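You operate a simulated robot arm through the tools that you are given. There is no shell and no other tool. Be economical: measure what you need, move in short steps, check, and stop when the job is done.

The job below is to be done with a simulated robot arm. You get a single attempt, and the scene is never put back.

TASK
Crimp the green paper bag shut and stand it on the turntable.
Fine: fold the flap in the stand, one stroke of the lever, lever back up; leave the other bags open. Set down upright: what you pick out.
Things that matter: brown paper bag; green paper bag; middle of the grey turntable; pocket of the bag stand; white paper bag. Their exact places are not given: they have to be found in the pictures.

Only the result counts: the job must be done as asked and must still hold three seconds after the hand-in. Knocking over, shifting, dropping, spilling or breaking anything else fails it. Flat cloth is picked up by pressing the open fingertips on it (5 to 10 N) and closing them slowly along it; thin cloth reads only 2 to 8 mm in the jaws.

THE ROBOT
A 7-joint arm with a two-finger parallel gripper, hanging from a carriage that runs on a rail from [-1384, -1] to [896, 1] (x, y) and turns from -359 to 329 degrees about z. Base frame: it is fixed where the carriage stands at the start and does not move with it; the origin is on the floor, on the carriage's upright axis, x ahead of it, y to its left, z up. Lengths are in mm, angles in degrees, forces in N, time in s.
With the tool pointing down near the work surface it reaches from about 140 to 660 mm from the robot's upright axis, wherever it stands. Its first joint turns from -166.0 to 166.0 degrees. Places, roughly: brown paper bag, green paper bag, white paper bag [1250, -250, 1000]; middle of the grey turntable [800, -400, 900]; pocket of the bag stand [500, -400, 900]. Payload 3.91 kg.
The TCP is the grasp point between the finger pads, 30 mm short of the fingertips. In the tool frame z runs along the fingers and y along their closing line. The gripper opens to 110 mm. The fingers are 20 mm wide and 10 mm thick; the gripper's body (48 by 112 mm) begins 55 mm behind the TCP.
Orientation is told as [roll, pitch, yaw] about the base's x, y, z axes, in that order, counted from this pose: with the fingers straight down and closing along the base's y, the tool's x points along the base's -x, its y along +y and its z along -z.

THE INTERFACE
- The arm moves only by the tool play_rows. Its argument "rows" is one flat list of numbers, 6 for each row, row after row: the shift along the base's x, y, z in units of 50 mm (1.0 is 50 mm), then the turn, a rotation vector about the base's x, y, z in units of 5 degrees (1.0 is 5 degrees). In form: [x, y, z, rx, ry, rz, x, y, z, rx, ry, rz, ...]. A call has 1 to 20 rows; each row shifts and turns the commanded pose from where the row before left it. "fingers" is the gripper command, from -1 (fully open) to 1 (shut), values between in proportion, set as the call begins (left out, the last holds). A call with a number of a shift or a turn outside -1 to 1 is refused whole. Each row takes 0.2 s and may step no farther than 50 mm and 8.6 degrees from the row before; otherwise, or with a gripper value out of range, the whole call is refused. Where a pose cannot be reached the arm comes as near as it can. A force on the tool above 50 N (or 10 N above the force at the start of the call, whichever is more), or a blocked arm, ends the call early, and 0.2 s more pass. The fingers move at their own pace (about 108 mm/s each) and stop on an object; they squeeze with about 41 N. The grip force told is the motor's: it shows also when the fingers shut on nothing. Time passes only in rows, and 0.2 s behind the last, so rows that do not move let the fingers close. It gives the time, the measured TCP pose, the force on the tool (base axes), the opening and the grip force at its end, in the units of the frame above (readings bear some noise), with the torque about the TCP (base axes, N m) and any sound that the robot's microphone picked up, and new pictures: "views" is both (left out), scene, wrist or none.
- Cameras (640 x 400 px; columns grow to the right, rows downward): "scene" is now at [258.2, -60.2, 1652.4]; the picture's right is [-0.71, -0.70, 0.00], its down [-0.47, 0.47, -0.75] and it looks along [0.53, -0.53, -0.66] (base axes); focal length 244 px, centre (320, 200). "wrist" rides on the gripper at [72, 17, -103] in the tool frame; the picture's right is [-0.23, 0.97, 0.00], its down [-0.76, -0.18, -0.62] and it looks along [-0.61, -0.14, 0.78] (tool axes); focal length 222 px, centre (320, 200).
- move_column(by): slides the trunk up (or, below 0, down) by that many mm; the arm and the scene camera ride with it, the base frame stays. It gives what a move gives, with no picture.
- drive_base(legs): drives the robot by 1 to 6 legs, each [ahead, left, turn to the left] in mm, mm and degrees, along the robot's own axes; the way and the turn of a leg run together, so that a leg with both is an arc; at most 1500 mm and 180 degrees a leg. The arm and the cameras ride along, it lands a little off, and it stops where it bumps. It keeps to its track: a leg is cut to what the track allows. It gives what a move gives, and a new picture of the scene camera.
- pan_tilt(pan, tilt): turns the head with the scene camera to pan (to the left, within 155 degrees either way) and tilt (down, from -29 to 69), counted from straight ahead of the robot. It gives what a move gives, and a new picture of the scene camera.
- locate(camera, pixels): for up to 12 pixels [column, row] of the newest picture of that camera ("zoom" is the newest enlarged one), the place [x, y, z] in the base frame of the surface seen there, good to about 2 mm. No time passes.
- close_up(camera, box): a new picture of the part [left, top, right, bottom] of that camera's present view, enlarged. No time passes.
- job_done(): hands the job in; it is judged then, once.

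Work in short steps. Measure before you move; look again where a grasp or a placing could have gone wrong, and mend it. You have 80 turns and 260 pictures in all, those below and enlarged ones among them. Open the gripper and draw the arm clear of the work before you hand the job in, unless the task says otherwise; then end with one line.

The tools are called after ">>>" as name(argument=value, ...) on one line, values as JSON. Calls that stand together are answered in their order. play_rows: Moves the arm, as the interface text tells. Its arguments: {"type":"object","properties":{"rows":{"type":"array"},"fingers":{"type":"number"},"views":{"type":"string","enum":["both","scene","wrist","none"]}},"required":["rows"]} The other tools are called the same way: move_column (by) slides the trunk up or down; drive_base (legs) drives the base; pan_tilt (pan, tilt) turns the head that bears the scene camera; locate (camera, pixels) gives the place of the surface under pixels of a picture; close_up (camera, box) takes an enlarged picture of a part of a camera's view; job_done () hands the job in.

At the start:

```text
t: 0.0
tcp_pos: [518.6, -163.4, 1491.2]
tcp_rot: [0.0, 0.1, 0.0]
wrist_force: [0.4, -0.1, 0.6]
wrist_torque: [0.0, -0.03, -0.01]
finger_gap: 110.0
grip_force: 0.2
trunk travel left (down, up): [-325.0, 255.0]
robot x, y, heading: [2.4, -1.0, -0.1]
head pan, tilt: [-45.3, 41.5]
```

scene: 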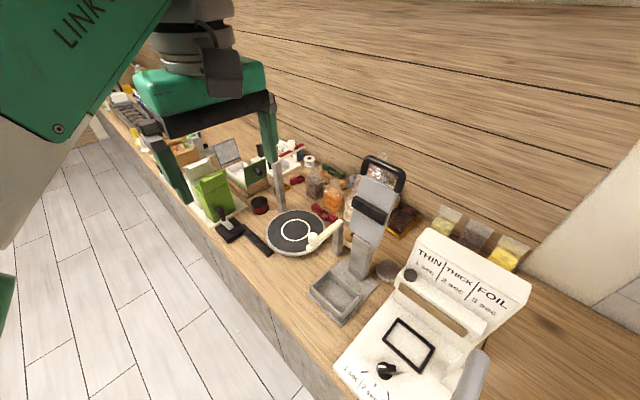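
wrist: 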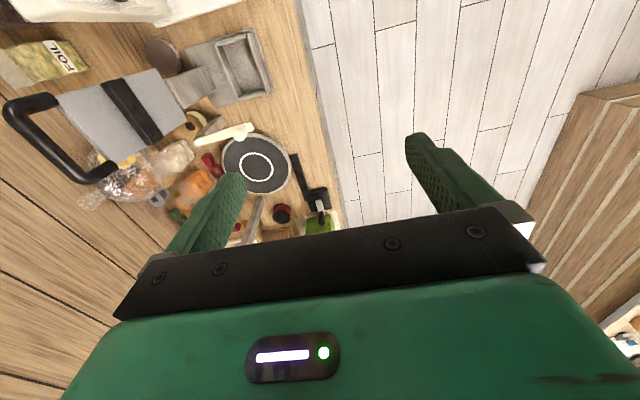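

The scene shows a stand with a lever (around 350,260), turntable (295,232), and bags near (210,190). I enlarge these parts.

>>> close_up(camera="scene", box=[160, 120, 340, 260])

>>> close_up(camera="scene", box=[290, 140, 550, 400])

```text
2.86 times, centred on (250, 190) of scene
```

zoom: 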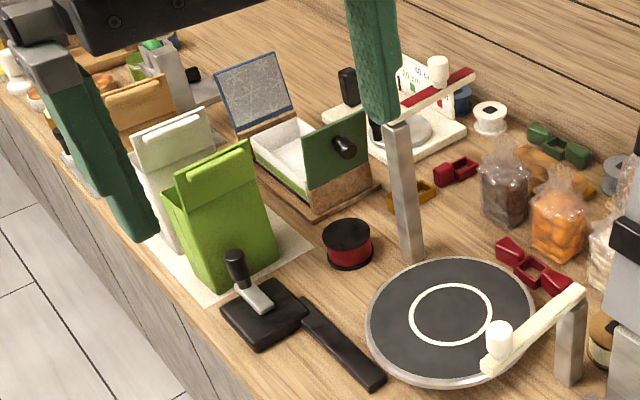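

```text
1.54 times, centred on (420, 270) of scene
```

zoom: 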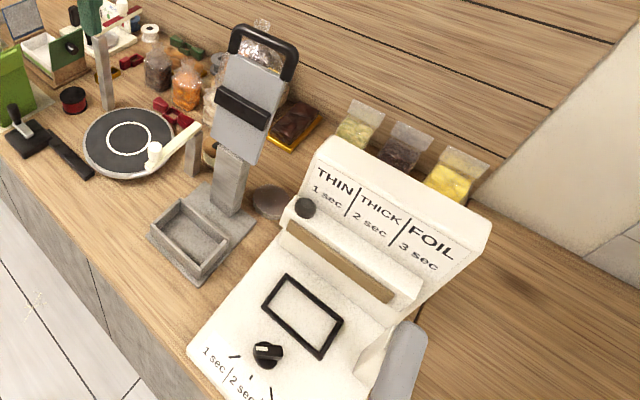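

I measure the stand, turntable, and neighbouring obstacles from the second zoom.

>>> locate(camera="zoom", pixels=[[187, 243], [152, 235], [197, 284], [228, 240], [178, 202], [232, 200], [258, 38], [290, 72], [240, 105], [220, 150], [129, 140], [155, 155]])

>>> locate(camera="scene", pixels=[[295, 231], [338, 236], [312, 242], [338, 226], [214, 180], [200, 172], [228, 167], [222, 200], [230, 215], [279, 165], [281, 205], [196, 160]])

>>> pan_tilt(pan=-25, tilt=35)

```text
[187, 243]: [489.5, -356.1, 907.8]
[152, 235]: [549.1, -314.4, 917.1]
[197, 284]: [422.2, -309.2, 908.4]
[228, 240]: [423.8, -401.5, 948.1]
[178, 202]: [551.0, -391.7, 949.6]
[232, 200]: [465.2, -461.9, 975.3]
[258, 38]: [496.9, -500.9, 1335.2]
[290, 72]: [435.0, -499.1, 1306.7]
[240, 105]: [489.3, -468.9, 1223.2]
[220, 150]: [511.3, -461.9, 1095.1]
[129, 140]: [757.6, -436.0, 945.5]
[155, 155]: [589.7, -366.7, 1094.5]
```

```text
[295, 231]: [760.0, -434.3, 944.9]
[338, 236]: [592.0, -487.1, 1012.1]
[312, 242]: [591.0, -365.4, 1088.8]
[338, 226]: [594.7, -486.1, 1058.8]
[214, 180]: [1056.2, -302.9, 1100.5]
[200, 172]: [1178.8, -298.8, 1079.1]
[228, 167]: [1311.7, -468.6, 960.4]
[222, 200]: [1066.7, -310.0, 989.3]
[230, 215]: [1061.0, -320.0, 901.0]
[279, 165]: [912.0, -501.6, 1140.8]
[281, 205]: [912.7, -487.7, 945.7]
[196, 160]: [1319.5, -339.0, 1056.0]
```

```text
t: 0.8
tcp_pos: [518.3, -163.4, 1489.0]
tcp_rot: [0.0, 0.0, 0.0]
wrist_force: [-0.2, 0.7, -0.2]
wrist_torque: [0.0, 0.01, 0.02]
finger_gap: 110.2
grip_force: 0.0
trunk travel left (down, up): [-325.0, 255.0]
robot x, y, heading: [1.1, -1.0, -0.3]
head pan, tilt: [-25.0, 35.0]
```

scene: 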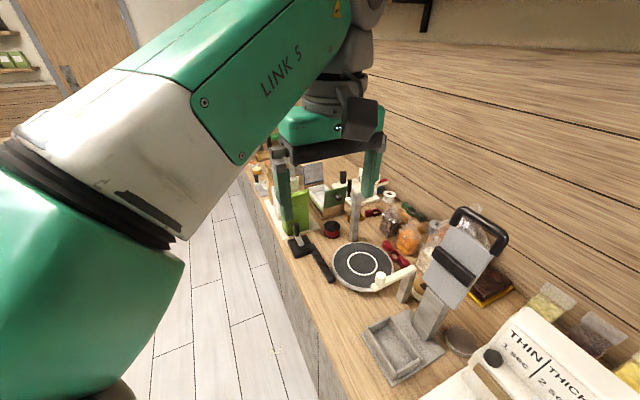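

I drive ahead 750 along the rail to view the bags from nearby; the arm is high at z≈1490.

>>> drive_base(legs=[[650, 0, 0]])

>>> pan_tilt(pan=-55, tilt=48)

```text
t: 4.5
tcp_pos: [1174.5, -162.0, 1491.5]
tcp_rot: [0.0, 0.1, 0.2]
wrist_force: [0.8, -0.9, 0.1]
wrist_torque: [0.0, 0.02, 0.02]
finger_gap: 110.0
grip_force: 0.2
trunk travel left (down, up): [-325.0, 255.0]
robot x, y, heading: [655.8, 1.9, 0.0]
head pan, tilt: [-25.0, 35.0]
```

scene: 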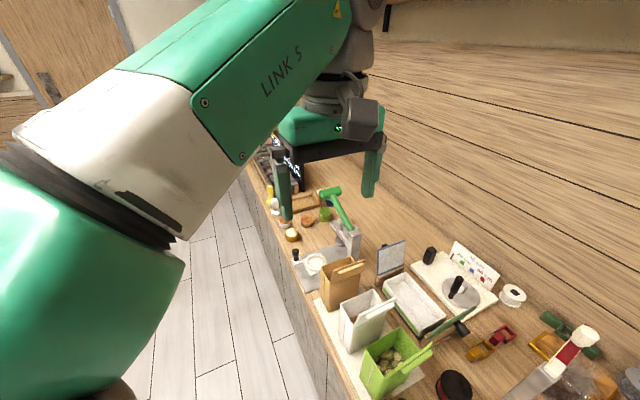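

```text
t: 5.4
tcp_pos: [1173.8, -161.1, 1491.3]
tcp_rot: [0.0, 0.0, 0.1]
wrist_force: [0.5, -0.1, -0.8]
wrist_torque: [-0.03, 0.0, 0.0]
finger_gap: 109.9
grip_force: 0.0
trunk travel left (down, up): [-325.0, 255.0]
robot x, y, heading: [654.6, 3.0, 0.1]
head pan, tilt: [-55.0, 48.0]
```

scene: 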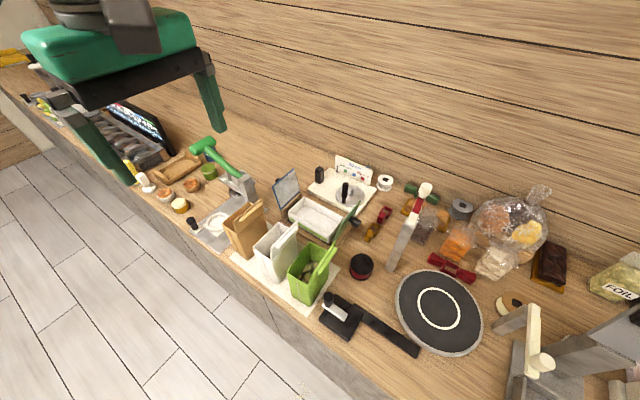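

>>> close_up(camera="scene", box=[200, 170, 360, 330])

```text
2.50 times, centred on (280, 250) of scene
```

zoom: 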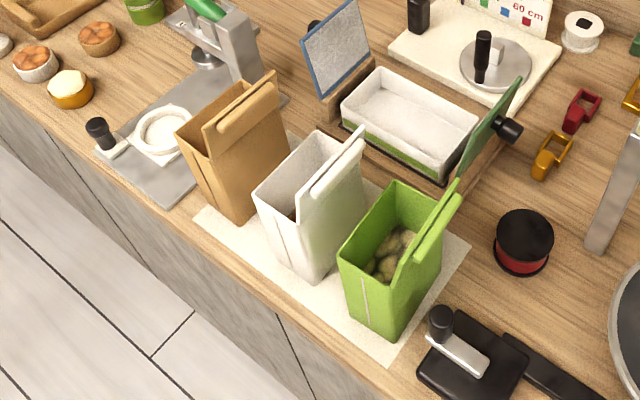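

The green bag's mouth faces up, with its flap on the near (−x) side. I measure its corners and floor.

>>> locate(camera="zoom", pixels=[[339, 258], [381, 272], [384, 336], [349, 305], [396, 183], [456, 185], [413, 258], [400, 265], [390, 250], [431, 300], [436, 205], [440, 225]])

>>> locate(camera="zoom", pixels=[[255, 196], [301, 208], [360, 132], [314, 132], [318, 240], [364, 190], [450, 232], [505, 90], [510, 128], [440, 316], [470, 345], [385, 360]])

```text
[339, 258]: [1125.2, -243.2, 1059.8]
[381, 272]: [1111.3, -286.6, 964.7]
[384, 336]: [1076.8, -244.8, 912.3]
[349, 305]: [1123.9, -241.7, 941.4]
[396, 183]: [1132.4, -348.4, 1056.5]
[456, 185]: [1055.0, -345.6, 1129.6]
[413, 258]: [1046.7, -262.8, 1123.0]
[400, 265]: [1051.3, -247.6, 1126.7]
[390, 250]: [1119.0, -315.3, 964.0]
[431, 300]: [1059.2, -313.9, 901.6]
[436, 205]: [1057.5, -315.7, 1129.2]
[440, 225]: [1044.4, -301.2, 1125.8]
```

```text
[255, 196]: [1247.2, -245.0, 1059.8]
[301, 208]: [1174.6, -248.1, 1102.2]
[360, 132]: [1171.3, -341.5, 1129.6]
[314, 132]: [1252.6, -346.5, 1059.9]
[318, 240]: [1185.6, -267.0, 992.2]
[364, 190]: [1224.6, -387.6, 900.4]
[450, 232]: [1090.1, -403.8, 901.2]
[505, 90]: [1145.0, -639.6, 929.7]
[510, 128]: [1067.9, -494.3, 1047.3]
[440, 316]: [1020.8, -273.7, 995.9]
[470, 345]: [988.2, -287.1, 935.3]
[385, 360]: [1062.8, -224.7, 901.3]
```

Green bag: x≈1055–1130, y≈−243 to −347, mouth z 1060, flap/bead to 1130 on the −x side. I move the hand so that the wrist camera views the bag.

>>> play_rows(rows=[-1, -0.6, -0.5, 0, 0, 0, -1, -0.6, -0.5, 0, 0, 0, -1, -0.6, -0.5, 0, 0, 0, -1, -0.6, -0.5, 0, 0, 0, 0, 0, -0.5, 0, 0, 0, 0, 0, 0, 0, 0, 0], fingers=-1)

```text
refused: row 1 steps farther than a row can; nothing moved
```

Row too long in total; I use shorter steps.

>>> play_rows(rows=[-0.7, -0.4, -0.4, 0, 0, 0, -0.7, -0.4, -0.4, 0, 0, 0, -0.7, -0.4, -0.4, 0, 0, 0, -0.7, -0.4, -0.4, 0, 0, 0, -0.7, -0.4, -0.4, 0, 0, 0, -0.7, -0.4, -0.4, 0, 0, 0, 0, 0, 0, 0, 0, 0], fingers=-1)

```text
t: 7.0
tcp_pos: [963.6, -282.0, 1371.2]
tcp_rot: [0.0, 0.0, 0.1]
wrist_force: [0.5, -0.3, -0.5]
wrist_torque: [0.0, -0.02, -0.04]
finger_gap: 109.9
grip_force: 0.0
trunk travel left (down, up): [-325.0, 255.0]
robot x, y, heading: [657.1, -1.0, 0.1]
head pan, tilt: [-55.0, 48.0]
```

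scene: 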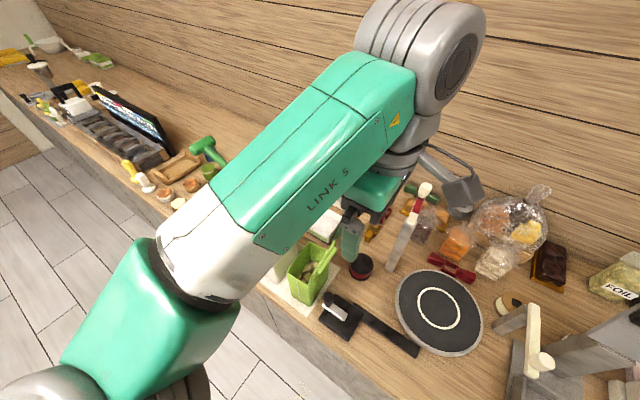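
wrist: 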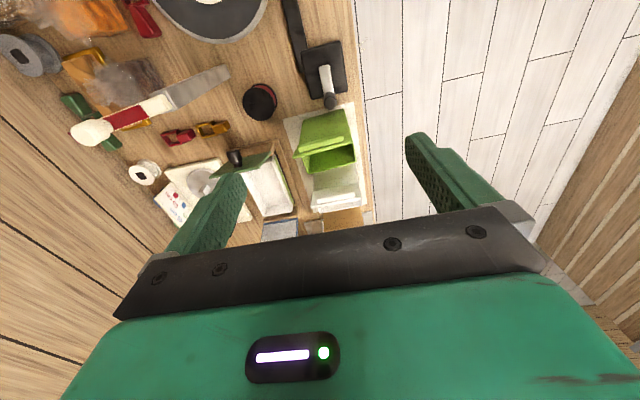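

>>> close_up(camera="wrist", box=[270, 30, 390, 220])

>>> close_up(camera="scene", box=[270, 230, 350, 310])

```text
2.11 times, centred on (330, 125) of wrist
```

zoom: 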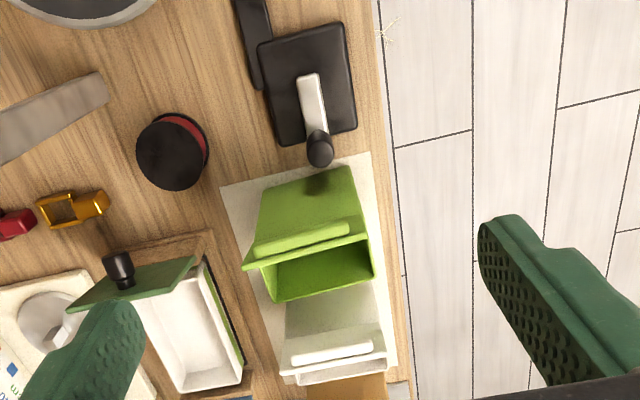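

```text
5.00 times, centred on (310, 270) of scene
```

zoom: 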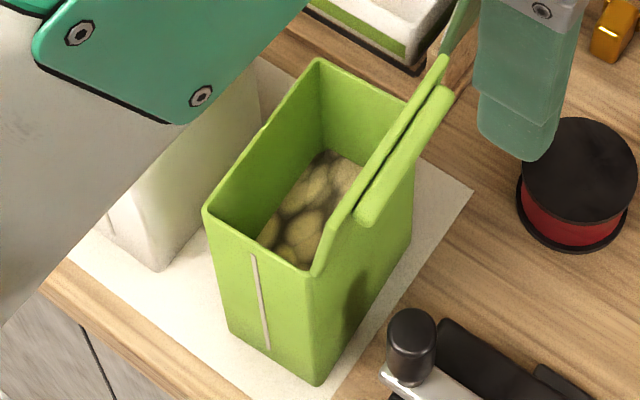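

I measure the bag's rim corners precisely in this zoomed scene view.

>>> locate(camera="zoom", pixels=[[209, 213], [318, 63], [270, 135], [315, 272], [440, 65], [445, 95], [362, 220], [220, 230], [315, 375], [300, 290], [232, 228], [365, 90]])

>>> locate(camera="wrist", pixels=[[295, 158], [342, 142], [345, 160], [317, 173], [304, 155], [344, 113], [307, 123], [338, 180], [355, 205]])

```text
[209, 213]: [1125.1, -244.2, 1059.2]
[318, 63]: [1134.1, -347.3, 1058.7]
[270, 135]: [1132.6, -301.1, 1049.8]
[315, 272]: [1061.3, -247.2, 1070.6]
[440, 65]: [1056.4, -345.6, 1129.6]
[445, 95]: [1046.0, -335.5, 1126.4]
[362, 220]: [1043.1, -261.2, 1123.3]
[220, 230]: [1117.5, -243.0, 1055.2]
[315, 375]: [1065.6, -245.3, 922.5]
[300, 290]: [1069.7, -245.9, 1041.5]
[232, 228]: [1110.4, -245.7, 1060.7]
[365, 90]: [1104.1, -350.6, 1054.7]
```

```text
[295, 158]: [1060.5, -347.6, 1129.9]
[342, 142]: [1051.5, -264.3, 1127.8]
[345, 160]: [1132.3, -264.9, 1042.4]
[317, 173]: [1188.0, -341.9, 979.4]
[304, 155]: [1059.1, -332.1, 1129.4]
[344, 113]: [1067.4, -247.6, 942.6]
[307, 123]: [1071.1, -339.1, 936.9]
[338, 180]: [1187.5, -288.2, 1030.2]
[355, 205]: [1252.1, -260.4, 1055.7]
```

Rim is about 104 mm wide in y (−244…−347), centre ≈(1097,−296), yaw ≈+4°. I plan a top-down grasp closing along y with the camera side away from the flap (yaw −176°); first I turn up high.

>>> play_rows(rows=[0, 0, 0, 0, 0, -1, 0, 0, 0, 0, 0, -1, 0, 0, 0, 0, 0, -1, 0, 0, 0, 0, 0, -1, 0, 0, 0, 0, 0, -1, 0, 0, 0, 0, 0, -1, 0, 0, 0, 0, 0, -1, 0, 0, 0, 0, 0, -1, 0, 0, 0, 0, 0, -1, 0, 0, 0, 0, 0, -1, 0, 0, 0, 0, 0, -1, 0, 0, 0, 0, 0, -1, 0, 0, 0, 0, 0, -1, 0, 0, 0, 0, 0, -1, 0, 0, 0, 0, 0, -1, 0, 0, 0, 0, 0, -1, 0, 0, 0, 0, 0, -1, 0, 0, 0, 0, 0, -1], views="none")

```text
t: 10.8
tcp_pos: [965.2, -282.3, 1370.1]
tcp_rot: [-0.1, 0.0, -90.0]
wrist_force: [-1.2, 0.2, 0.2]
wrist_torque: [0.0, 0.0, -0.01]
finger_gap: 110.1
grip_force: 0.0
trunk travel left (down, up): [-325.0, 255.0]
robot x, y, heading: [657.3, 3.7, 0.1]
head pan, tilt: [-55.0, 48.0]
```

Turning by −90° worked; I go on by −86° while shifting to above the bag.

>>> play_rows(rows=[0.2, -0.02, 0, 0, 0, -1, 0.2, -0.02, 0, 0, 0, -1, 0.2, -0.02, 0, 0, 0, -1, 0.2, -0.02, 0, 0, 0, -1, 0.2, -0.02, 0, 0, 0, -1, 0.2, -0.02, 0, 0, 0, -1, 0.2, -0.02, 0, 0, 0, -1, 0.2, -0.02, 0, 0, 0, -1, 0.2, -0.02, 0, 0, 0, -1, 0.2, -0.02, 0, 0, 0, -1, 0.2, -0.02, 0, 0, 0, -1, 0.2, -0.02, 0, 0, 0, -1, 0.24, -0.02, 0, 0, 0, -1, 0, 0, 0, 0, 0, -1, 0, 0, 0, 0, 0, -1, 0, 0, 0, 0, 0, -1, 0, 0, 0, 0, 0, -1, 0, 0, 0, 0, 0, -0.2])

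```text
t: 14.6
tcp_pos: [1097.6, -294.2, 1370.7]
tcp_rot: [0.0, 0.0, -176.0]
wrist_force: [0.5, 1.0, 0.2]
wrist_torque: [0.03, 0.03, 0.04]
finger_gap: 110.1
grip_force: 0.0
trunk travel left (down, up): [-325.0, 255.0]
robot x, y, heading: [656.9, 0.9, 0.3]
head pan, tilt: [-55.0, 48.0]
```

scene: 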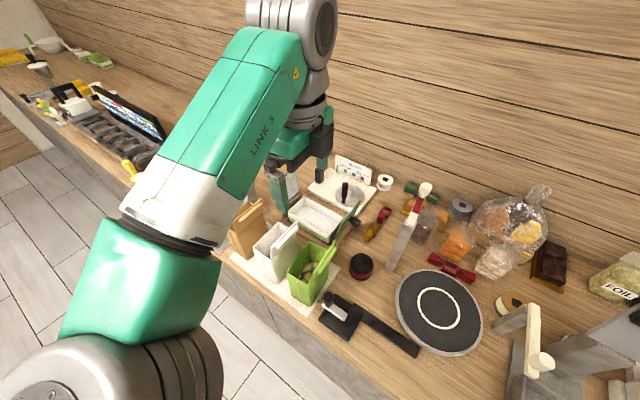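
wrist: 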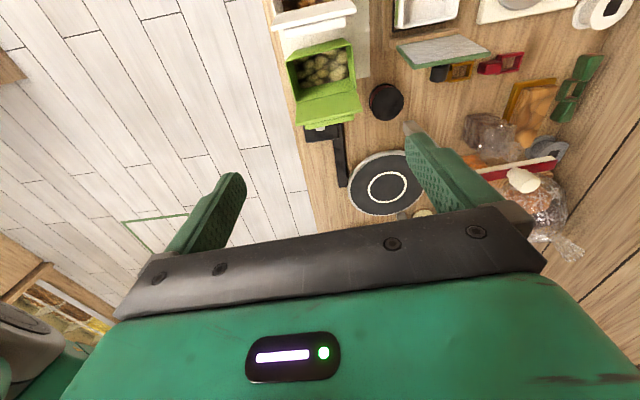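

The bag's mouth is visible at (320,70) in the wrist view; I enlarge it and measure.

>>> close_up(camera="wrist", box=[260, 10, 400, 150])

```text
2.86 times, centred on (330, 80) of wrist
```

zoom: 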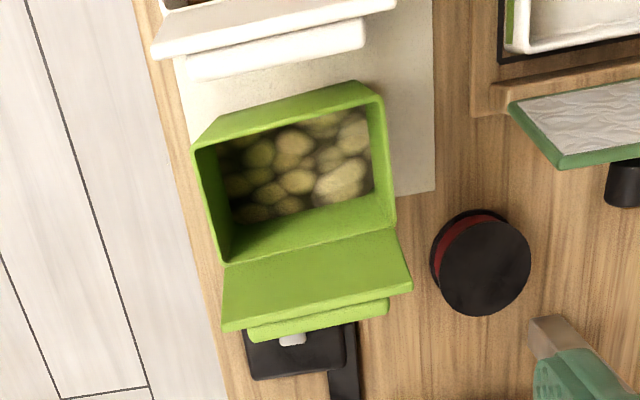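

>>> locate(camera="zoom", pixels=[[193, 152], [382, 100], [222, 262], [396, 228], [207, 205], [389, 160], [198, 152], [377, 100], [223, 325], [410, 288], [250, 335], [388, 305]])

```text
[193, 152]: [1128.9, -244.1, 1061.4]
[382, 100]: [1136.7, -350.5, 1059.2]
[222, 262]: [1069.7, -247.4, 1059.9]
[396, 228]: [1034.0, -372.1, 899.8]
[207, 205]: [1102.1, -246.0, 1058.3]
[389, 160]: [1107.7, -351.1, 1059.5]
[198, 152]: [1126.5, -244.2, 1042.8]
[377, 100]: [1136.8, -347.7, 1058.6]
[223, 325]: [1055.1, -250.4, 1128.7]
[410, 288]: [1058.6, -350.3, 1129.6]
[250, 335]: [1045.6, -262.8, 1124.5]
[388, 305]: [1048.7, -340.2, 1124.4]
```

Outer rim at x≈1102: y −246 and −351, so centre y≈−298.3, yaw ≈3.7°. I correct and descend to just above the rim (tips at ~1080).

>>> play_rows(rows=[0.05, -0.08, -0.8, 0, 0, 0, 0, 0, -0.8, 0, 0, 0, 0, 0, -0.8, 0, 0, 0, 0, 0, -0.8, 0, 0, 0, 0, 0, -0.8, 0, 0, 0, 0, 0, -0.8, 0, 0, 0, 0, 0, -0.3, 0, 0, 0, 0, 0, 0, 0, 0, 0])

>>> pan_tilt(pan=-40, tilt=48)

```text
t: 16.4
tcp_pos: [1098.3, -298.7, 1114.8]
tcp_rot: [0.0, 0.0, -175.9]
wrist_force: [-0.7, -0.1, 0.2]
wrist_torque: [-0.01, 0.01, 0.03]
finger_gap: 110.0
grip_force: 0.0
trunk travel left (down, up): [-325.0, 255.0]
robot x, y, heading: [650.9, -0.5, -0.1]
head pan, tilt: [-55.0, 48.0]
```

scene: 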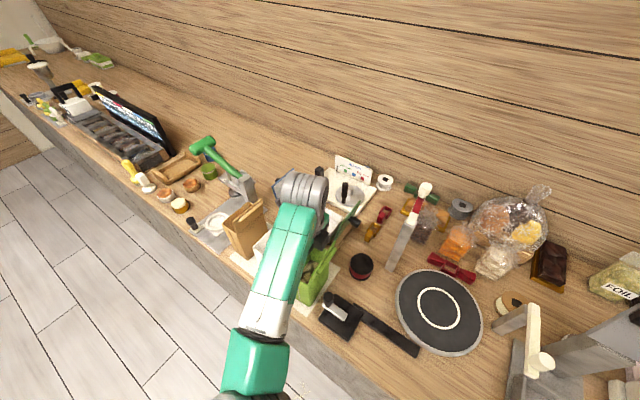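
wrist: 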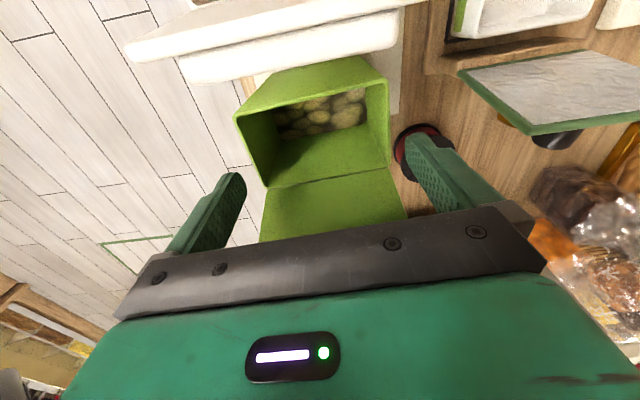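

```text
t: 17.2
tcp_pos: [1098.2, -299.0, 1115.6]
tcp_rot: [0.1, 0.1, -175.9]
wrist_force: [0.2, 0.1, 0.3]
wrist_torque: [0.0, 0.0, 0.0]
finger_gap: 110.1
grip_force: 0.0
trunk travel left (down, up): [-325.0, 255.0]
robot x, y, heading: [656.4, 0.9, 0.2]
head pan, tilt: [-40.0, 48.0]
```

scene: 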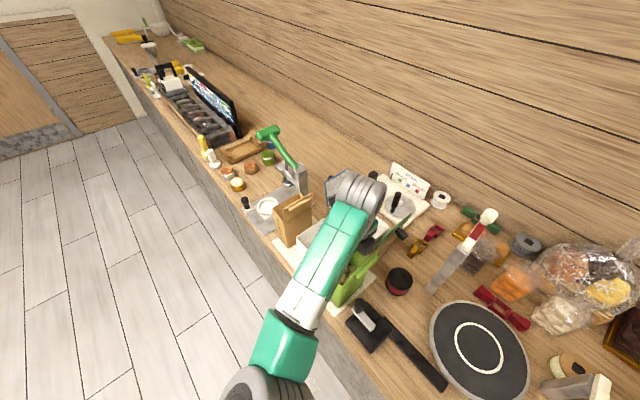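

Fingers straddle the bag; I measure both fingertips and rim again at this closer range.

>>> locate(camera="wrist", pixels=[[234, 177], [242, 182], [412, 140], [407, 145], [240, 125], [250, 150], [386, 95], [387, 130], [267, 186], [388, 168], [236, 117], [386, 82]])

>>> close_up(camera="wrist", box=[180, 50, 460, 250])

```text
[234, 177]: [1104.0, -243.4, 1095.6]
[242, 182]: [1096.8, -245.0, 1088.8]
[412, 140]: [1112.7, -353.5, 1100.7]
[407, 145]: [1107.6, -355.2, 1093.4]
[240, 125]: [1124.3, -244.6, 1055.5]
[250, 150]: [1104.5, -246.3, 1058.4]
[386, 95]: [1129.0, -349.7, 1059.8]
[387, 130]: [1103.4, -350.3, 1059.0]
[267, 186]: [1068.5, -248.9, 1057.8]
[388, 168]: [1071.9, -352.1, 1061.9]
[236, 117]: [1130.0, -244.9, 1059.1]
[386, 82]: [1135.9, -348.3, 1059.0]
```

```text
2.00 times, centred on (320, 150) of wrist
```

zoom: 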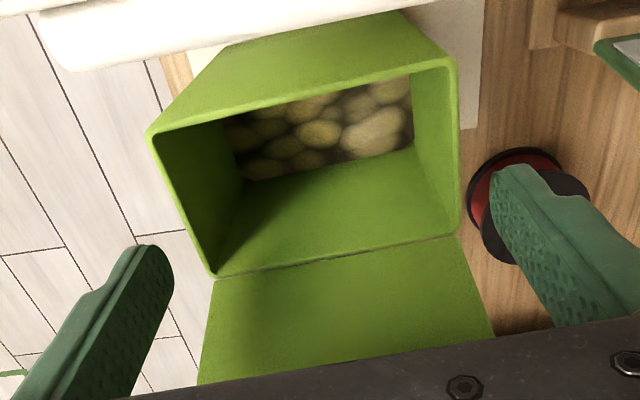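

Finger inner faces (−244/−354) clear the rim (−246/−350) evenly. I descend to TCP z≈1052.

>>> play_rows(rows=[0, 0.01, -0.4, 0, 0, 0, 0, 0, -0.3, 0, 0, 0, 0, 0, -0.2, 0, 0, 0, 0, 0, -0.2, 0, 0, 0, 0, 0, -0.16, 0, 0, 0, 0, 0, 0, 0, 0, 0])

```text
t: 17.8
tcp_pos: [1099.7, -298.8, 1089.6]
tcp_rot: [0.1, 0.1, -176.0]
wrist_force: [-6.0, 0.9, 18.7]
wrist_torque: [1.13, 0.45, 0.28]
finger_gap: 110.0
grip_force: 0.0
trunk travel left (down, up): [-325.0, 255.0]
robot x, y, heading: [653.5, 1.2, -0.1]
head pan, tilt: [-40.0, 48.0]
stopped in row 3: the force on the tool passed its limit at 79 N (the readings are from after the stop); the commanded pose is now the measured one
```

scene: 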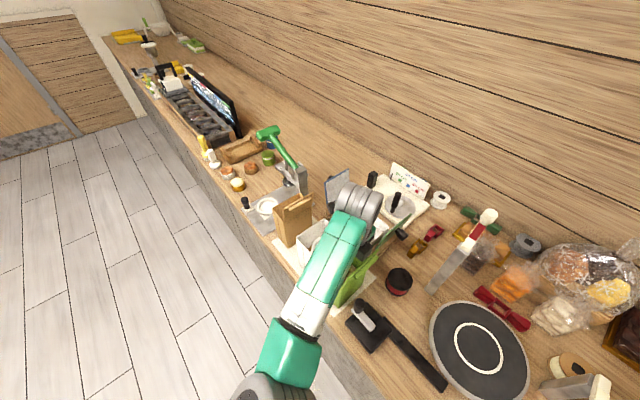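
wrist: 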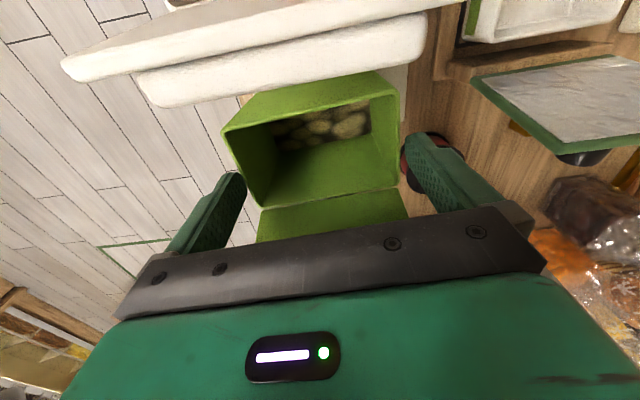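

The torque (+1.1 N m about x at 19 N up) says the near (+y) fingertip touched the rim. I raise 12 mm and remeasure both rims and finger faces.

>>> play_rows(rows=[0, 0, 0.24, 0, 0, 0, 0, 0, 0, 0, 0, 0], views="wrist")

>>> close_up(camera="wrist", box=[190, 60, 450, 240])

```text
t: 18.4
tcp_pos: [1098.4, -298.4, 1101.2]
tcp_rot: [-0.2, 0.1, -175.9]
wrist_force: [-1.0, -0.3, 0.9]
wrist_torque: [0.01, 0.02, -0.01]
finger_gap: 109.7
grip_force: 0.0
trunk travel left (down, up): [-325.0, 255.0]
robot x, y, heading: [653.3, 0.9, -0.0]
head pan, tilt: [-40.0, 48.0]
```

wrist: 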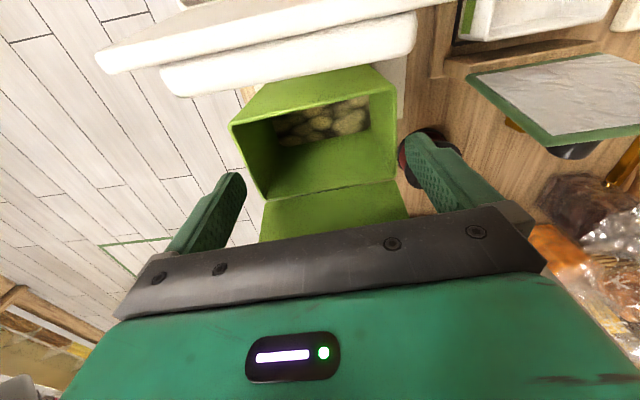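

```text
2.22 times, centred on (320, 150) of wrist
```

zoom: 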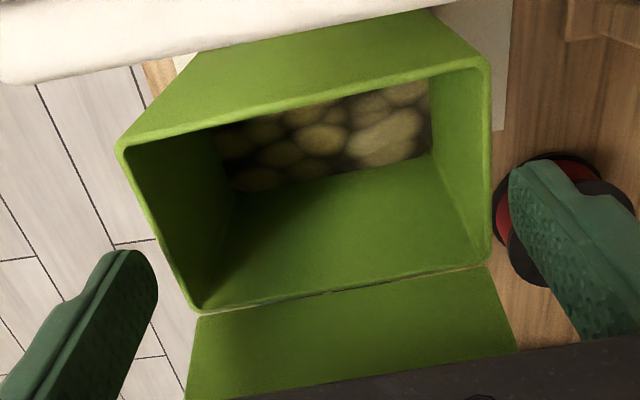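

>>> locate(camera="zoom", pixels=[[119, 152], [123, 152], [155, 230], [158, 230], [193, 305], [491, 65], [491, 150], [488, 150], [489, 255], [130, 255], [512, 175], [530, 245]])

```text
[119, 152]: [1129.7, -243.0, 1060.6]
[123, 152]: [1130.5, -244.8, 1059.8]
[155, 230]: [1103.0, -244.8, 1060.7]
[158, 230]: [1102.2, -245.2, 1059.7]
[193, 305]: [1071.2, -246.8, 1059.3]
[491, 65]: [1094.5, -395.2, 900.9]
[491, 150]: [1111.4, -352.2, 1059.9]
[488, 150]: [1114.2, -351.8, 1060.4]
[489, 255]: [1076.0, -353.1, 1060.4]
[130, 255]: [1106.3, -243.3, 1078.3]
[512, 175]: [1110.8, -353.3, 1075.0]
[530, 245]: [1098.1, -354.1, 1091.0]
```

Close-up, the bag is ~108 mm wide – too tight for 110. Instead I pinch the near (+y) wall: shift y to ≈−246 with the fingers half open, one finger going inside.

>>> play_rows(rows=[0, 0.5, 0.1, 0, 0, 0, 0, 0.54, 0, 0, 0, 0, 0, 0, 0, 0, 0, 0], fingers=0.1, views="wrist")

>>> close_up(camera="wrist", box=[220, 60, 480, 240])

```text
t: 19.2
tcp_pos: [1100.7, -246.6, 1106.4]
tcp_rot: [-0.1, 0.3, -175.8]
wrist_force: [-0.2, 0.0, -0.2]
wrist_torque: [-0.01, 0.01, 0.0]
finger_gap: 49.9
grip_force: 0.1
trunk travel left (down, up): [-325.0, 255.0]
robot x, y, heading: [654.9, 0.3, -0.0]
head pan, tilt: [-40.0, 48.0]
```

wrist: 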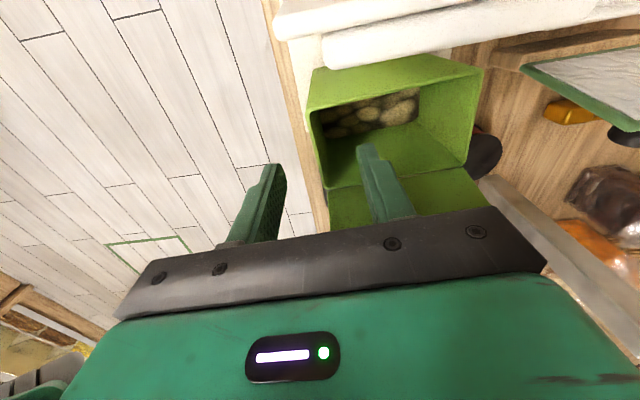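

```text
2.22 times, centred on (350, 150) of wrist
```

zoom: 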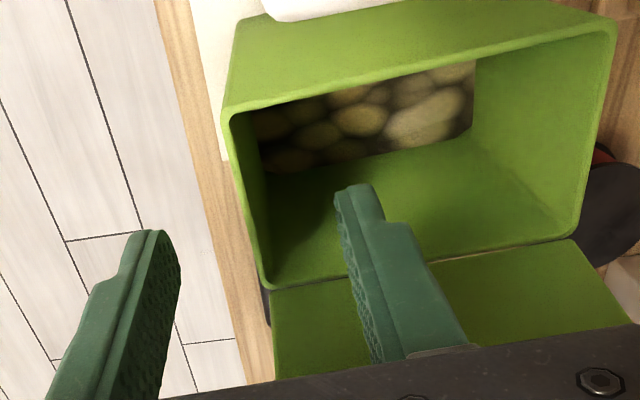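

The fingers straddle the near wall (inside finger at ~(365,150)). I descend to z≈1050.

>>> play_rows(rows=[0, 0.01, -0.3, 0, 0, 0, 0, 0, -0.3, 0, 0, 0, 0, 0, -0.25, 0, 0, 0, 0, 0, -0.25, 0, 0, 0, 0, 0, 0, 0, 0, 0], views="both")

```text
t: 20.4
tcp_pos: [1100.3, -246.9, 1050.9]
tcp_rot: [0.1, 0.2, -175.9]
wrist_force: [-0.2, -0.3, 1.0]
wrist_torque: [-0.01, 0.03, 0.01]
finger_gap: 49.5
grip_force: 0.0
trunk travel left (down, up): [-325.0, 255.0]
robot x, y, heading: [657.5, 3.1, 0.3]
head pan, tilt: [-40.0, 48.0]
```

scene: 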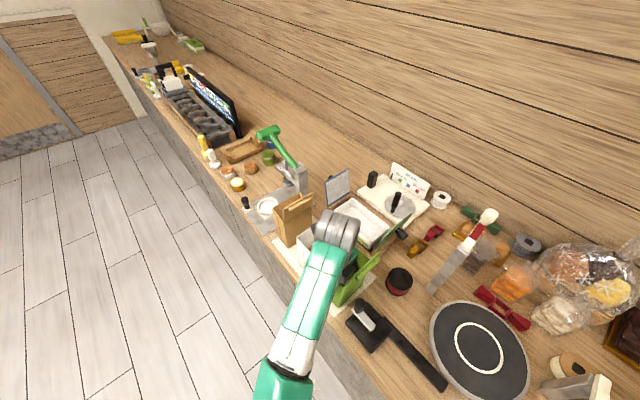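
wrist: 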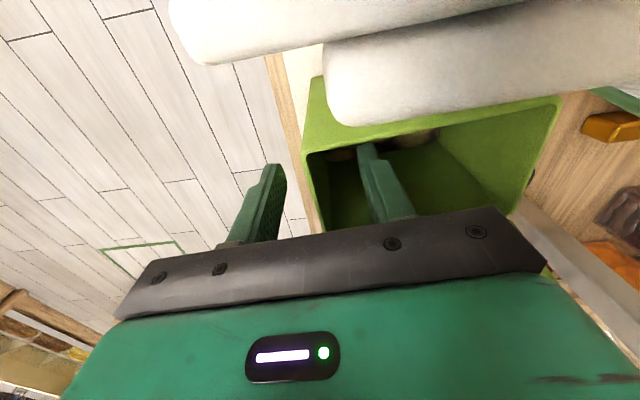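

No contact yet, no force. I close gradually on the wall.

>>> play_rows(rows=[0, 0, 0, 0, 0, 0, 0, 0, 0, 0, 0, 0], fingers=0.75, views="none")

>>> play_rows(rows=[0, 0, 0, 0, 0, 0, 0, 0, 0, 0, 0, 0, 0, 0, 0, 0, 0, 0], fingers=1, views="wrist")

```text
t: 21.0
tcp_pos: [1099.5, -246.0, 1051.2]
tcp_rot: [-0.1, 0.2, -175.9]
wrist_force: [0.5, 1.1, 0.2]
wrist_torque: [-0.04, 0.03, -0.01]
finger_gap: 13.8
grip_force: 0.0
trunk travel left (down, up): [-325.0, 255.0]
robot x, y, heading: [651.7, -1.7, 0.3]
head pan, tilt: [-40.0, 48.0]
```

```text
t: 21.8
tcp_pos: [1099.7, -246.5, 1050.7]
tcp_rot: [-0.1, 0.2, -175.9]
wrist_force: [-0.7, 2.1, 2.3]
wrist_torque: [-0.13, 0.28, -0.15]
finger_gap: 2.7
grip_force: 40.7
trunk travel left (down, up): [-325.0, 255.0]
robot x, y, heading: [657.1, -0.7, -0.1]
head pan, tilt: [-40.0, 48.0]
```

wrist: 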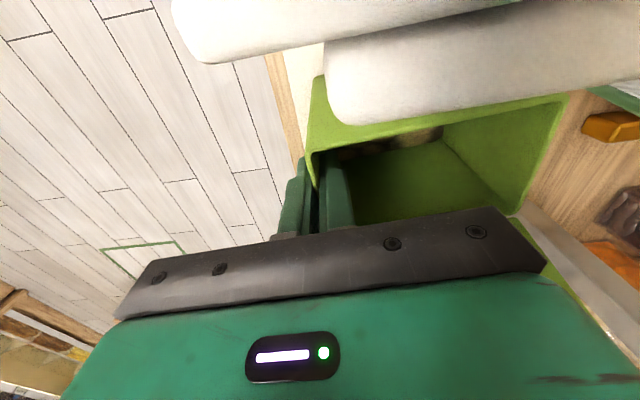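

The wall (2.7 mm) is pinched with 41 N. I lift 60 mm and watch the load.

>>> play_rows(rows=[0, 0, 0.2, 0, 0, 0, 0, 0, 0.4, 0, 0, 0, 0, 0, 0.6, 0, 0, 0, 0, 0, 0, 0, 0, 0])

```text
t: 22.8
tcp_pos: [1099.9, -244.5, 1109.8]
tcp_rot: [-0.1, 0.2, -175.9]
wrist_force: [0.5, -1.0, -2.6]
wrist_torque: [0.15, -0.04, -0.01]
finger_gap: 2.9
grip_force: 40.2
trunk travel left (down, up): [-325.0, 255.0]
robot x, y, heading: [659.3, 0.6, 0.3]
head pan, tilt: [-40.0, 48.0]
```

scene: 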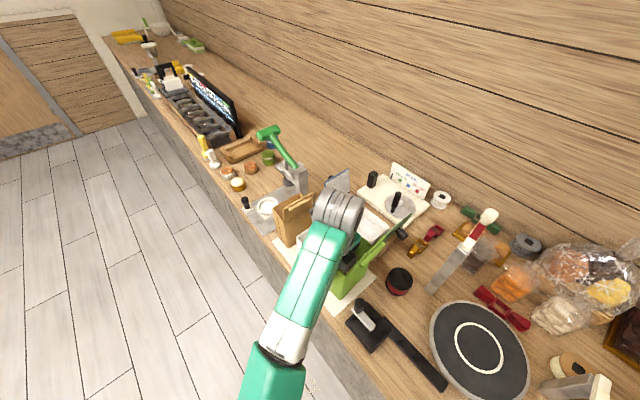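
wrist: 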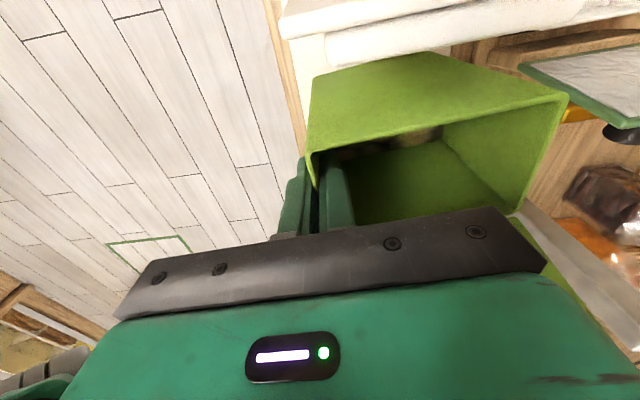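

Bag held (~2.7 N). I lift it to z≈1400, then drive back to near the stand.

>>> play_rows(rows=[0, 0, 0.8, 0, 0, 0, 0, 0, 0.8, 0, 0, 0, 0, 0, 0.8, 0, 0, 0, 0, 0, 0.8, 0, 0, 0, 0, 0, 0.8, 0, 0, 0, 0, 0, 0.8, 0, 0, 0, 0, 0, 0.8, 0, 0, 0, 0, 0, 0.2, 0, 0, 0, 0, 0, 0, 0, 0, 0], views="wrist")

>>> drive_base(legs=[[-300, 0, 0], [-345, 0, 0]])

>>> pan_tilt(pan=-48, tilt=48)

```text
t: 24.8
tcp_pos: [1100.4, -245.0, 1399.3]
tcp_rot: [-0.1, 0.3, -175.9]
wrist_force: [0.4, -0.1, -3.0]
wrist_torque: [0.1, -0.01, -0.01]
finger_gap: 2.7
grip_force: 41.1
trunk travel left (down, up): [-325.0, 255.0]
robot x, y, heading: [653.6, 2.0, 0.2]
head pan, tilt: [-40.0, 48.0]
```

wrist: 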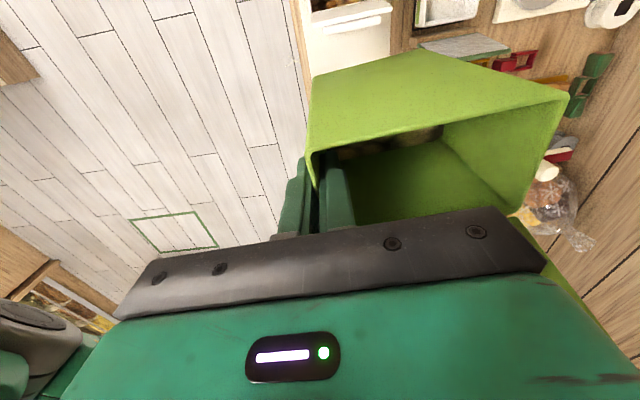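

```text
t: 28.8
tcp_pos: [442.0, -247.9, 1398.8]
tcp_rot: [0.0, 0.2, -176.2]
wrist_force: [-0.4, -0.2, -2.2]
wrist_torque: [0.14, -0.02, -0.02]
finger_gap: 2.7
grip_force: 40.7
trunk travel left (down, up): [-325.0, 255.0]
robot x, y, heading: [-3.1, 2.7, -0.4]
head pan, tilt: [-40.0, 48.0]
```

scene: 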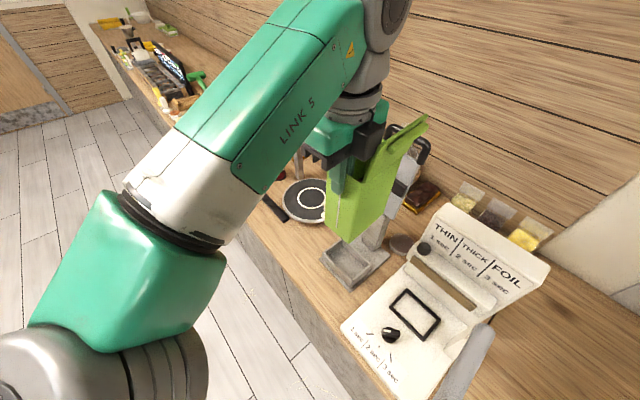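

```text
t: 29.5
tcp_pos: [441.8, -248.1, 1398.8]
tcp_rot: [-0.1, 0.2, -176.2]
wrist_force: [0.4, -0.3, -2.9]
wrist_torque: [0.16, 0.02, 0.01]
finger_gap: 2.9
grip_force: 40.5
trunk travel left (down, up): [-325.0, 255.0]
robot x, y, heading: [-1.8, 0.3, -0.2]
head pan, tilt: [-48.0, 48.0]
```

scene: 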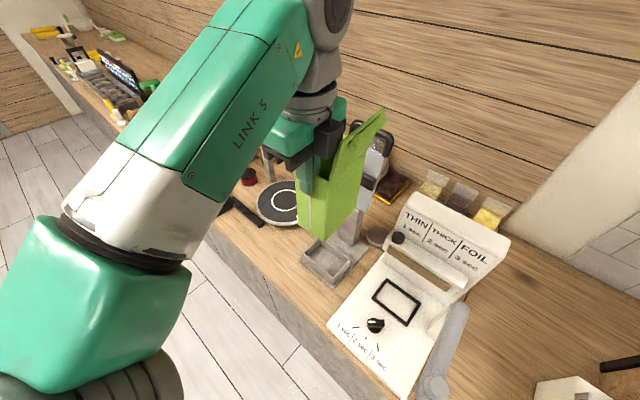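

I turn the bag +86° so its flap faces −y (the lever side), in place.

>>> play_rows(rows=[0, 0, 0, 0, 0, 1, 0, 0, 0, 0, 0, 1, 0, 0, 0, 0, 0, 1, 0, 0, 0, 0, 0, 1, 0, 0, 0, 0, 0, 1, 0, 0, 0, 0, 0, 1, 0, 0, 0, 0, 0, 1, 0, 0, 0, 0, 0, 1, 0, 0, 0, 0, 0, 1, 0, 0, 0, 0, 0, 1, 0, 0, 0, 0, 0, 1, 0, 0, 0, 0, 0, 1, 0, 0, 0, 0, 0, 1, 0, 0, 0, 0, 0, 1, 0, 0, 0, 0, 0, 1, 0, 0, 0, 0, 0, 1, 0, 0, 0, 0, 0, 1, 0, 0, 0, 0, 0, 0.24])

```text
t: 33.3
tcp_pos: [443.0, -248.1, 1399.1]
tcp_rot: [0.0, 0.2, -89.9]
wrist_force: [-0.4, 0.0, -2.1]
wrist_torque: [-0.01, 0.15, 0.0]
finger_gap: 2.8
grip_force: 40.6
trunk travel left (down, up): [-325.0, 255.0]
robot x, y, heading: [0.7, 0.5, -0.3]
head pan, tilt: [-48.0, 48.0]
```

scene: 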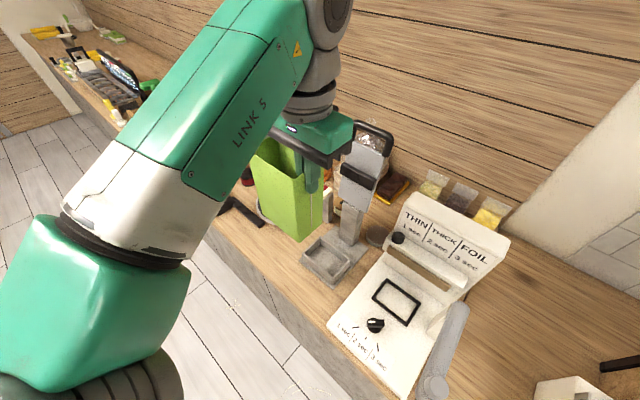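
wrist: 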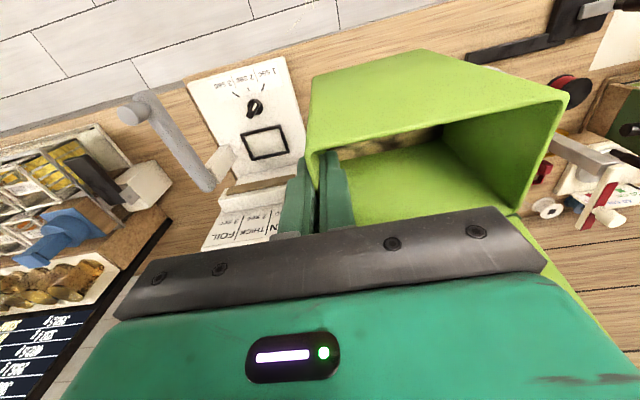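

I enlarge the stand to measure the pocket's inner walls, the column and the plate.

>>> close_up(camera="scene", box=[280, 110, 440, 300])

```text
2.11 times, centred on (360, 205) of scene
```

zoom: 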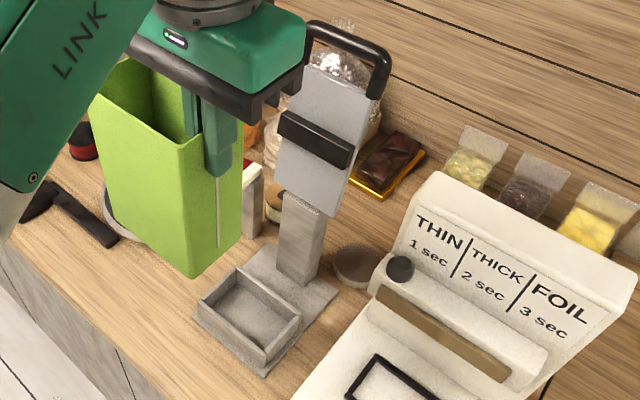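

>>> locate(camera="zoom", pixels=[[250, 318], [200, 306], [261, 358], [300, 319], [236, 269], [207, 301], [262, 345], [293, 317], [236, 278], [250, 335], [285, 335], [250, 285]])

>>> locate(camera="zoom", pixels=[[278, 268], [303, 285], [290, 195], [330, 210], [285, 165], [335, 210], [315, 145], [318, 70], [370, 95], [345, 40], [384, 60], [310, 28]])

```text
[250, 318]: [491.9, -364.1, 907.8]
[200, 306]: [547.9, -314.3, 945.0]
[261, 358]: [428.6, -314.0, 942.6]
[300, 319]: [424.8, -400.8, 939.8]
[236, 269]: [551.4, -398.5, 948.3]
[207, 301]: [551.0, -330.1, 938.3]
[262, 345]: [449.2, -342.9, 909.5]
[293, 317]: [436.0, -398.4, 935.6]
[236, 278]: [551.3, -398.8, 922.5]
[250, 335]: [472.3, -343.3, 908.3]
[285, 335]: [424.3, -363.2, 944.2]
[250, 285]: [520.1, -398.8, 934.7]
```

```text
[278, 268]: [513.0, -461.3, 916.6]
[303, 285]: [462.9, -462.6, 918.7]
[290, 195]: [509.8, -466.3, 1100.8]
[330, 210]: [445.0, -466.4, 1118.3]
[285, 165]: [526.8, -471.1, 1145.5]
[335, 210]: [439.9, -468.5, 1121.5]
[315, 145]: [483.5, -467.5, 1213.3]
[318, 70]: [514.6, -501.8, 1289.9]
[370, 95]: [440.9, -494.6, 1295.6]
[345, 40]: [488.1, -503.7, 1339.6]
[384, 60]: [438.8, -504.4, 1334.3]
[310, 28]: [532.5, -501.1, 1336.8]
```

>>> close_up(camera="scene", box=[320, 225, 384, 265])

>>> close_up(camera="scene", box=[310, 225, 374, 305])

```text
10.00 times, centred on (352, 245) of scene
```

zoom: 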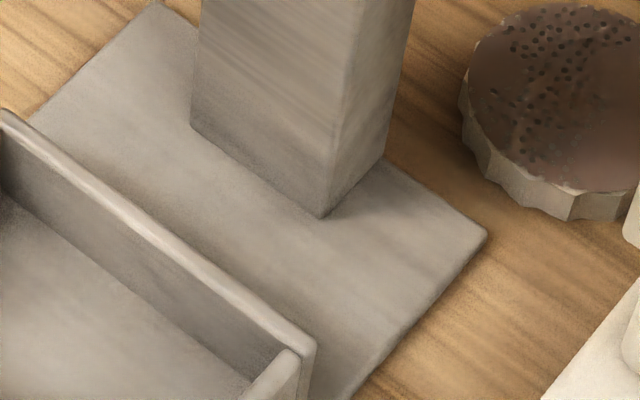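

```text
5.00 times, centred on (342, 265) of scene
```

zoom: 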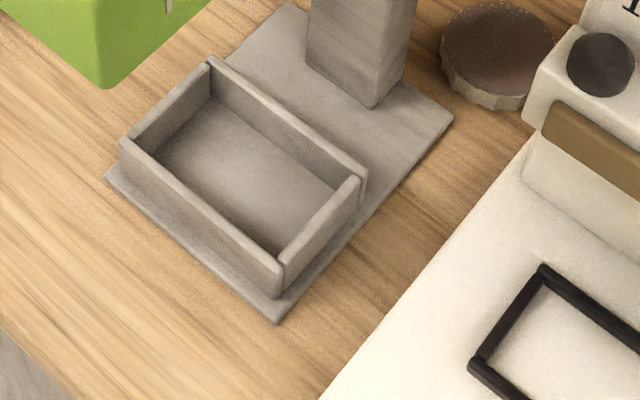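

>>> locate(camera="zoom", pixels=[[209, 98], [158, 153], [275, 248], [327, 192], [235, 120], [200, 195], [208, 60], [122, 142], [281, 270], [358, 182], [150, 128], [320, 225]])

>>> locate(camera="zoom", pixels=[[207, 209], [203, 204], [286, 122], [282, 129], [172, 105], [167, 99], [318, 216], [325, 222], [200, 200], [276, 133], [280, 275], [364, 188]])

```text
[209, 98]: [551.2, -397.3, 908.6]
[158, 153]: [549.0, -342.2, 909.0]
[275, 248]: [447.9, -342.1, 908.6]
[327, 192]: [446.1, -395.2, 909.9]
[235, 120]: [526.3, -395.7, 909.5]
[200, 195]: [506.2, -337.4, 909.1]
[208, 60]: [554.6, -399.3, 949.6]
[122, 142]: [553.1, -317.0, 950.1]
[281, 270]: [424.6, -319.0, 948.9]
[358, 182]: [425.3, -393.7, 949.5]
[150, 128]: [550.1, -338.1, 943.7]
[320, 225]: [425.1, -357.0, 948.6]
```

```text
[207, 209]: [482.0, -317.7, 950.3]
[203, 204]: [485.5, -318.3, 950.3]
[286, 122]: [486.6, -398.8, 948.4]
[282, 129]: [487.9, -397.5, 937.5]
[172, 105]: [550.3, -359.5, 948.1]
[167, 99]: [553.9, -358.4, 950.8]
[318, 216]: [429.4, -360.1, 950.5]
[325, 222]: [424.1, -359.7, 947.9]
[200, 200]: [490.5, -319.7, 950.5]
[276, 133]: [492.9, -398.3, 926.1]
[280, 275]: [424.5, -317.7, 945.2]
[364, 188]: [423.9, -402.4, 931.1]
```

Pocket inside ≈ x 430–550, y −397…−320, floor 909, walls to 950. Now I measure the held bag in both cameras.

>>> locate(camera="wrist", pixels=[[309, 152], [564, 97], [440, 126], [521, 208], [425, 52], [312, 78], [312, 130], [318, 160], [560, 110]])

>>> close_up(camera="scene", box=[230, 120, 350, 250])

```text
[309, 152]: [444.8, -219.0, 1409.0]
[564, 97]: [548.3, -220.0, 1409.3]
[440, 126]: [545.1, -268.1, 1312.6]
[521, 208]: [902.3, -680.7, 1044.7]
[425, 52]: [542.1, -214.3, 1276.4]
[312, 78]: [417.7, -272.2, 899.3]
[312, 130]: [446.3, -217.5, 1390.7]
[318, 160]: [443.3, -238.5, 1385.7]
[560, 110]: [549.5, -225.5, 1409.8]
```

```text
3.08 times, centred on (290, 185) of scene
```

zoom: 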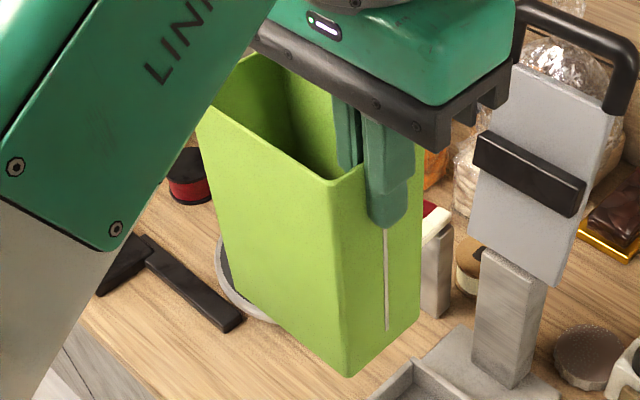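

>>> locate(camera="zoom", pixels=[[332, 190], [347, 375], [340, 370], [418, 322], [421, 200], [200, 130], [225, 250], [300, 280], [400, 335], [400, 240], [355, 368], [260, 315]])

```text
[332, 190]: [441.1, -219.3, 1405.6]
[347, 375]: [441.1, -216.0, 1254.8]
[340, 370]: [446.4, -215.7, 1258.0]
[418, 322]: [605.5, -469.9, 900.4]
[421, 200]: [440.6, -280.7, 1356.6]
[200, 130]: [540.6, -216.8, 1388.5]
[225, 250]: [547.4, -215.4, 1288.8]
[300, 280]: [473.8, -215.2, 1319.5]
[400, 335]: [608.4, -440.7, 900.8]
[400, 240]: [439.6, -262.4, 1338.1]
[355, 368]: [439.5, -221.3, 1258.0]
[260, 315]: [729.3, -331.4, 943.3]
```

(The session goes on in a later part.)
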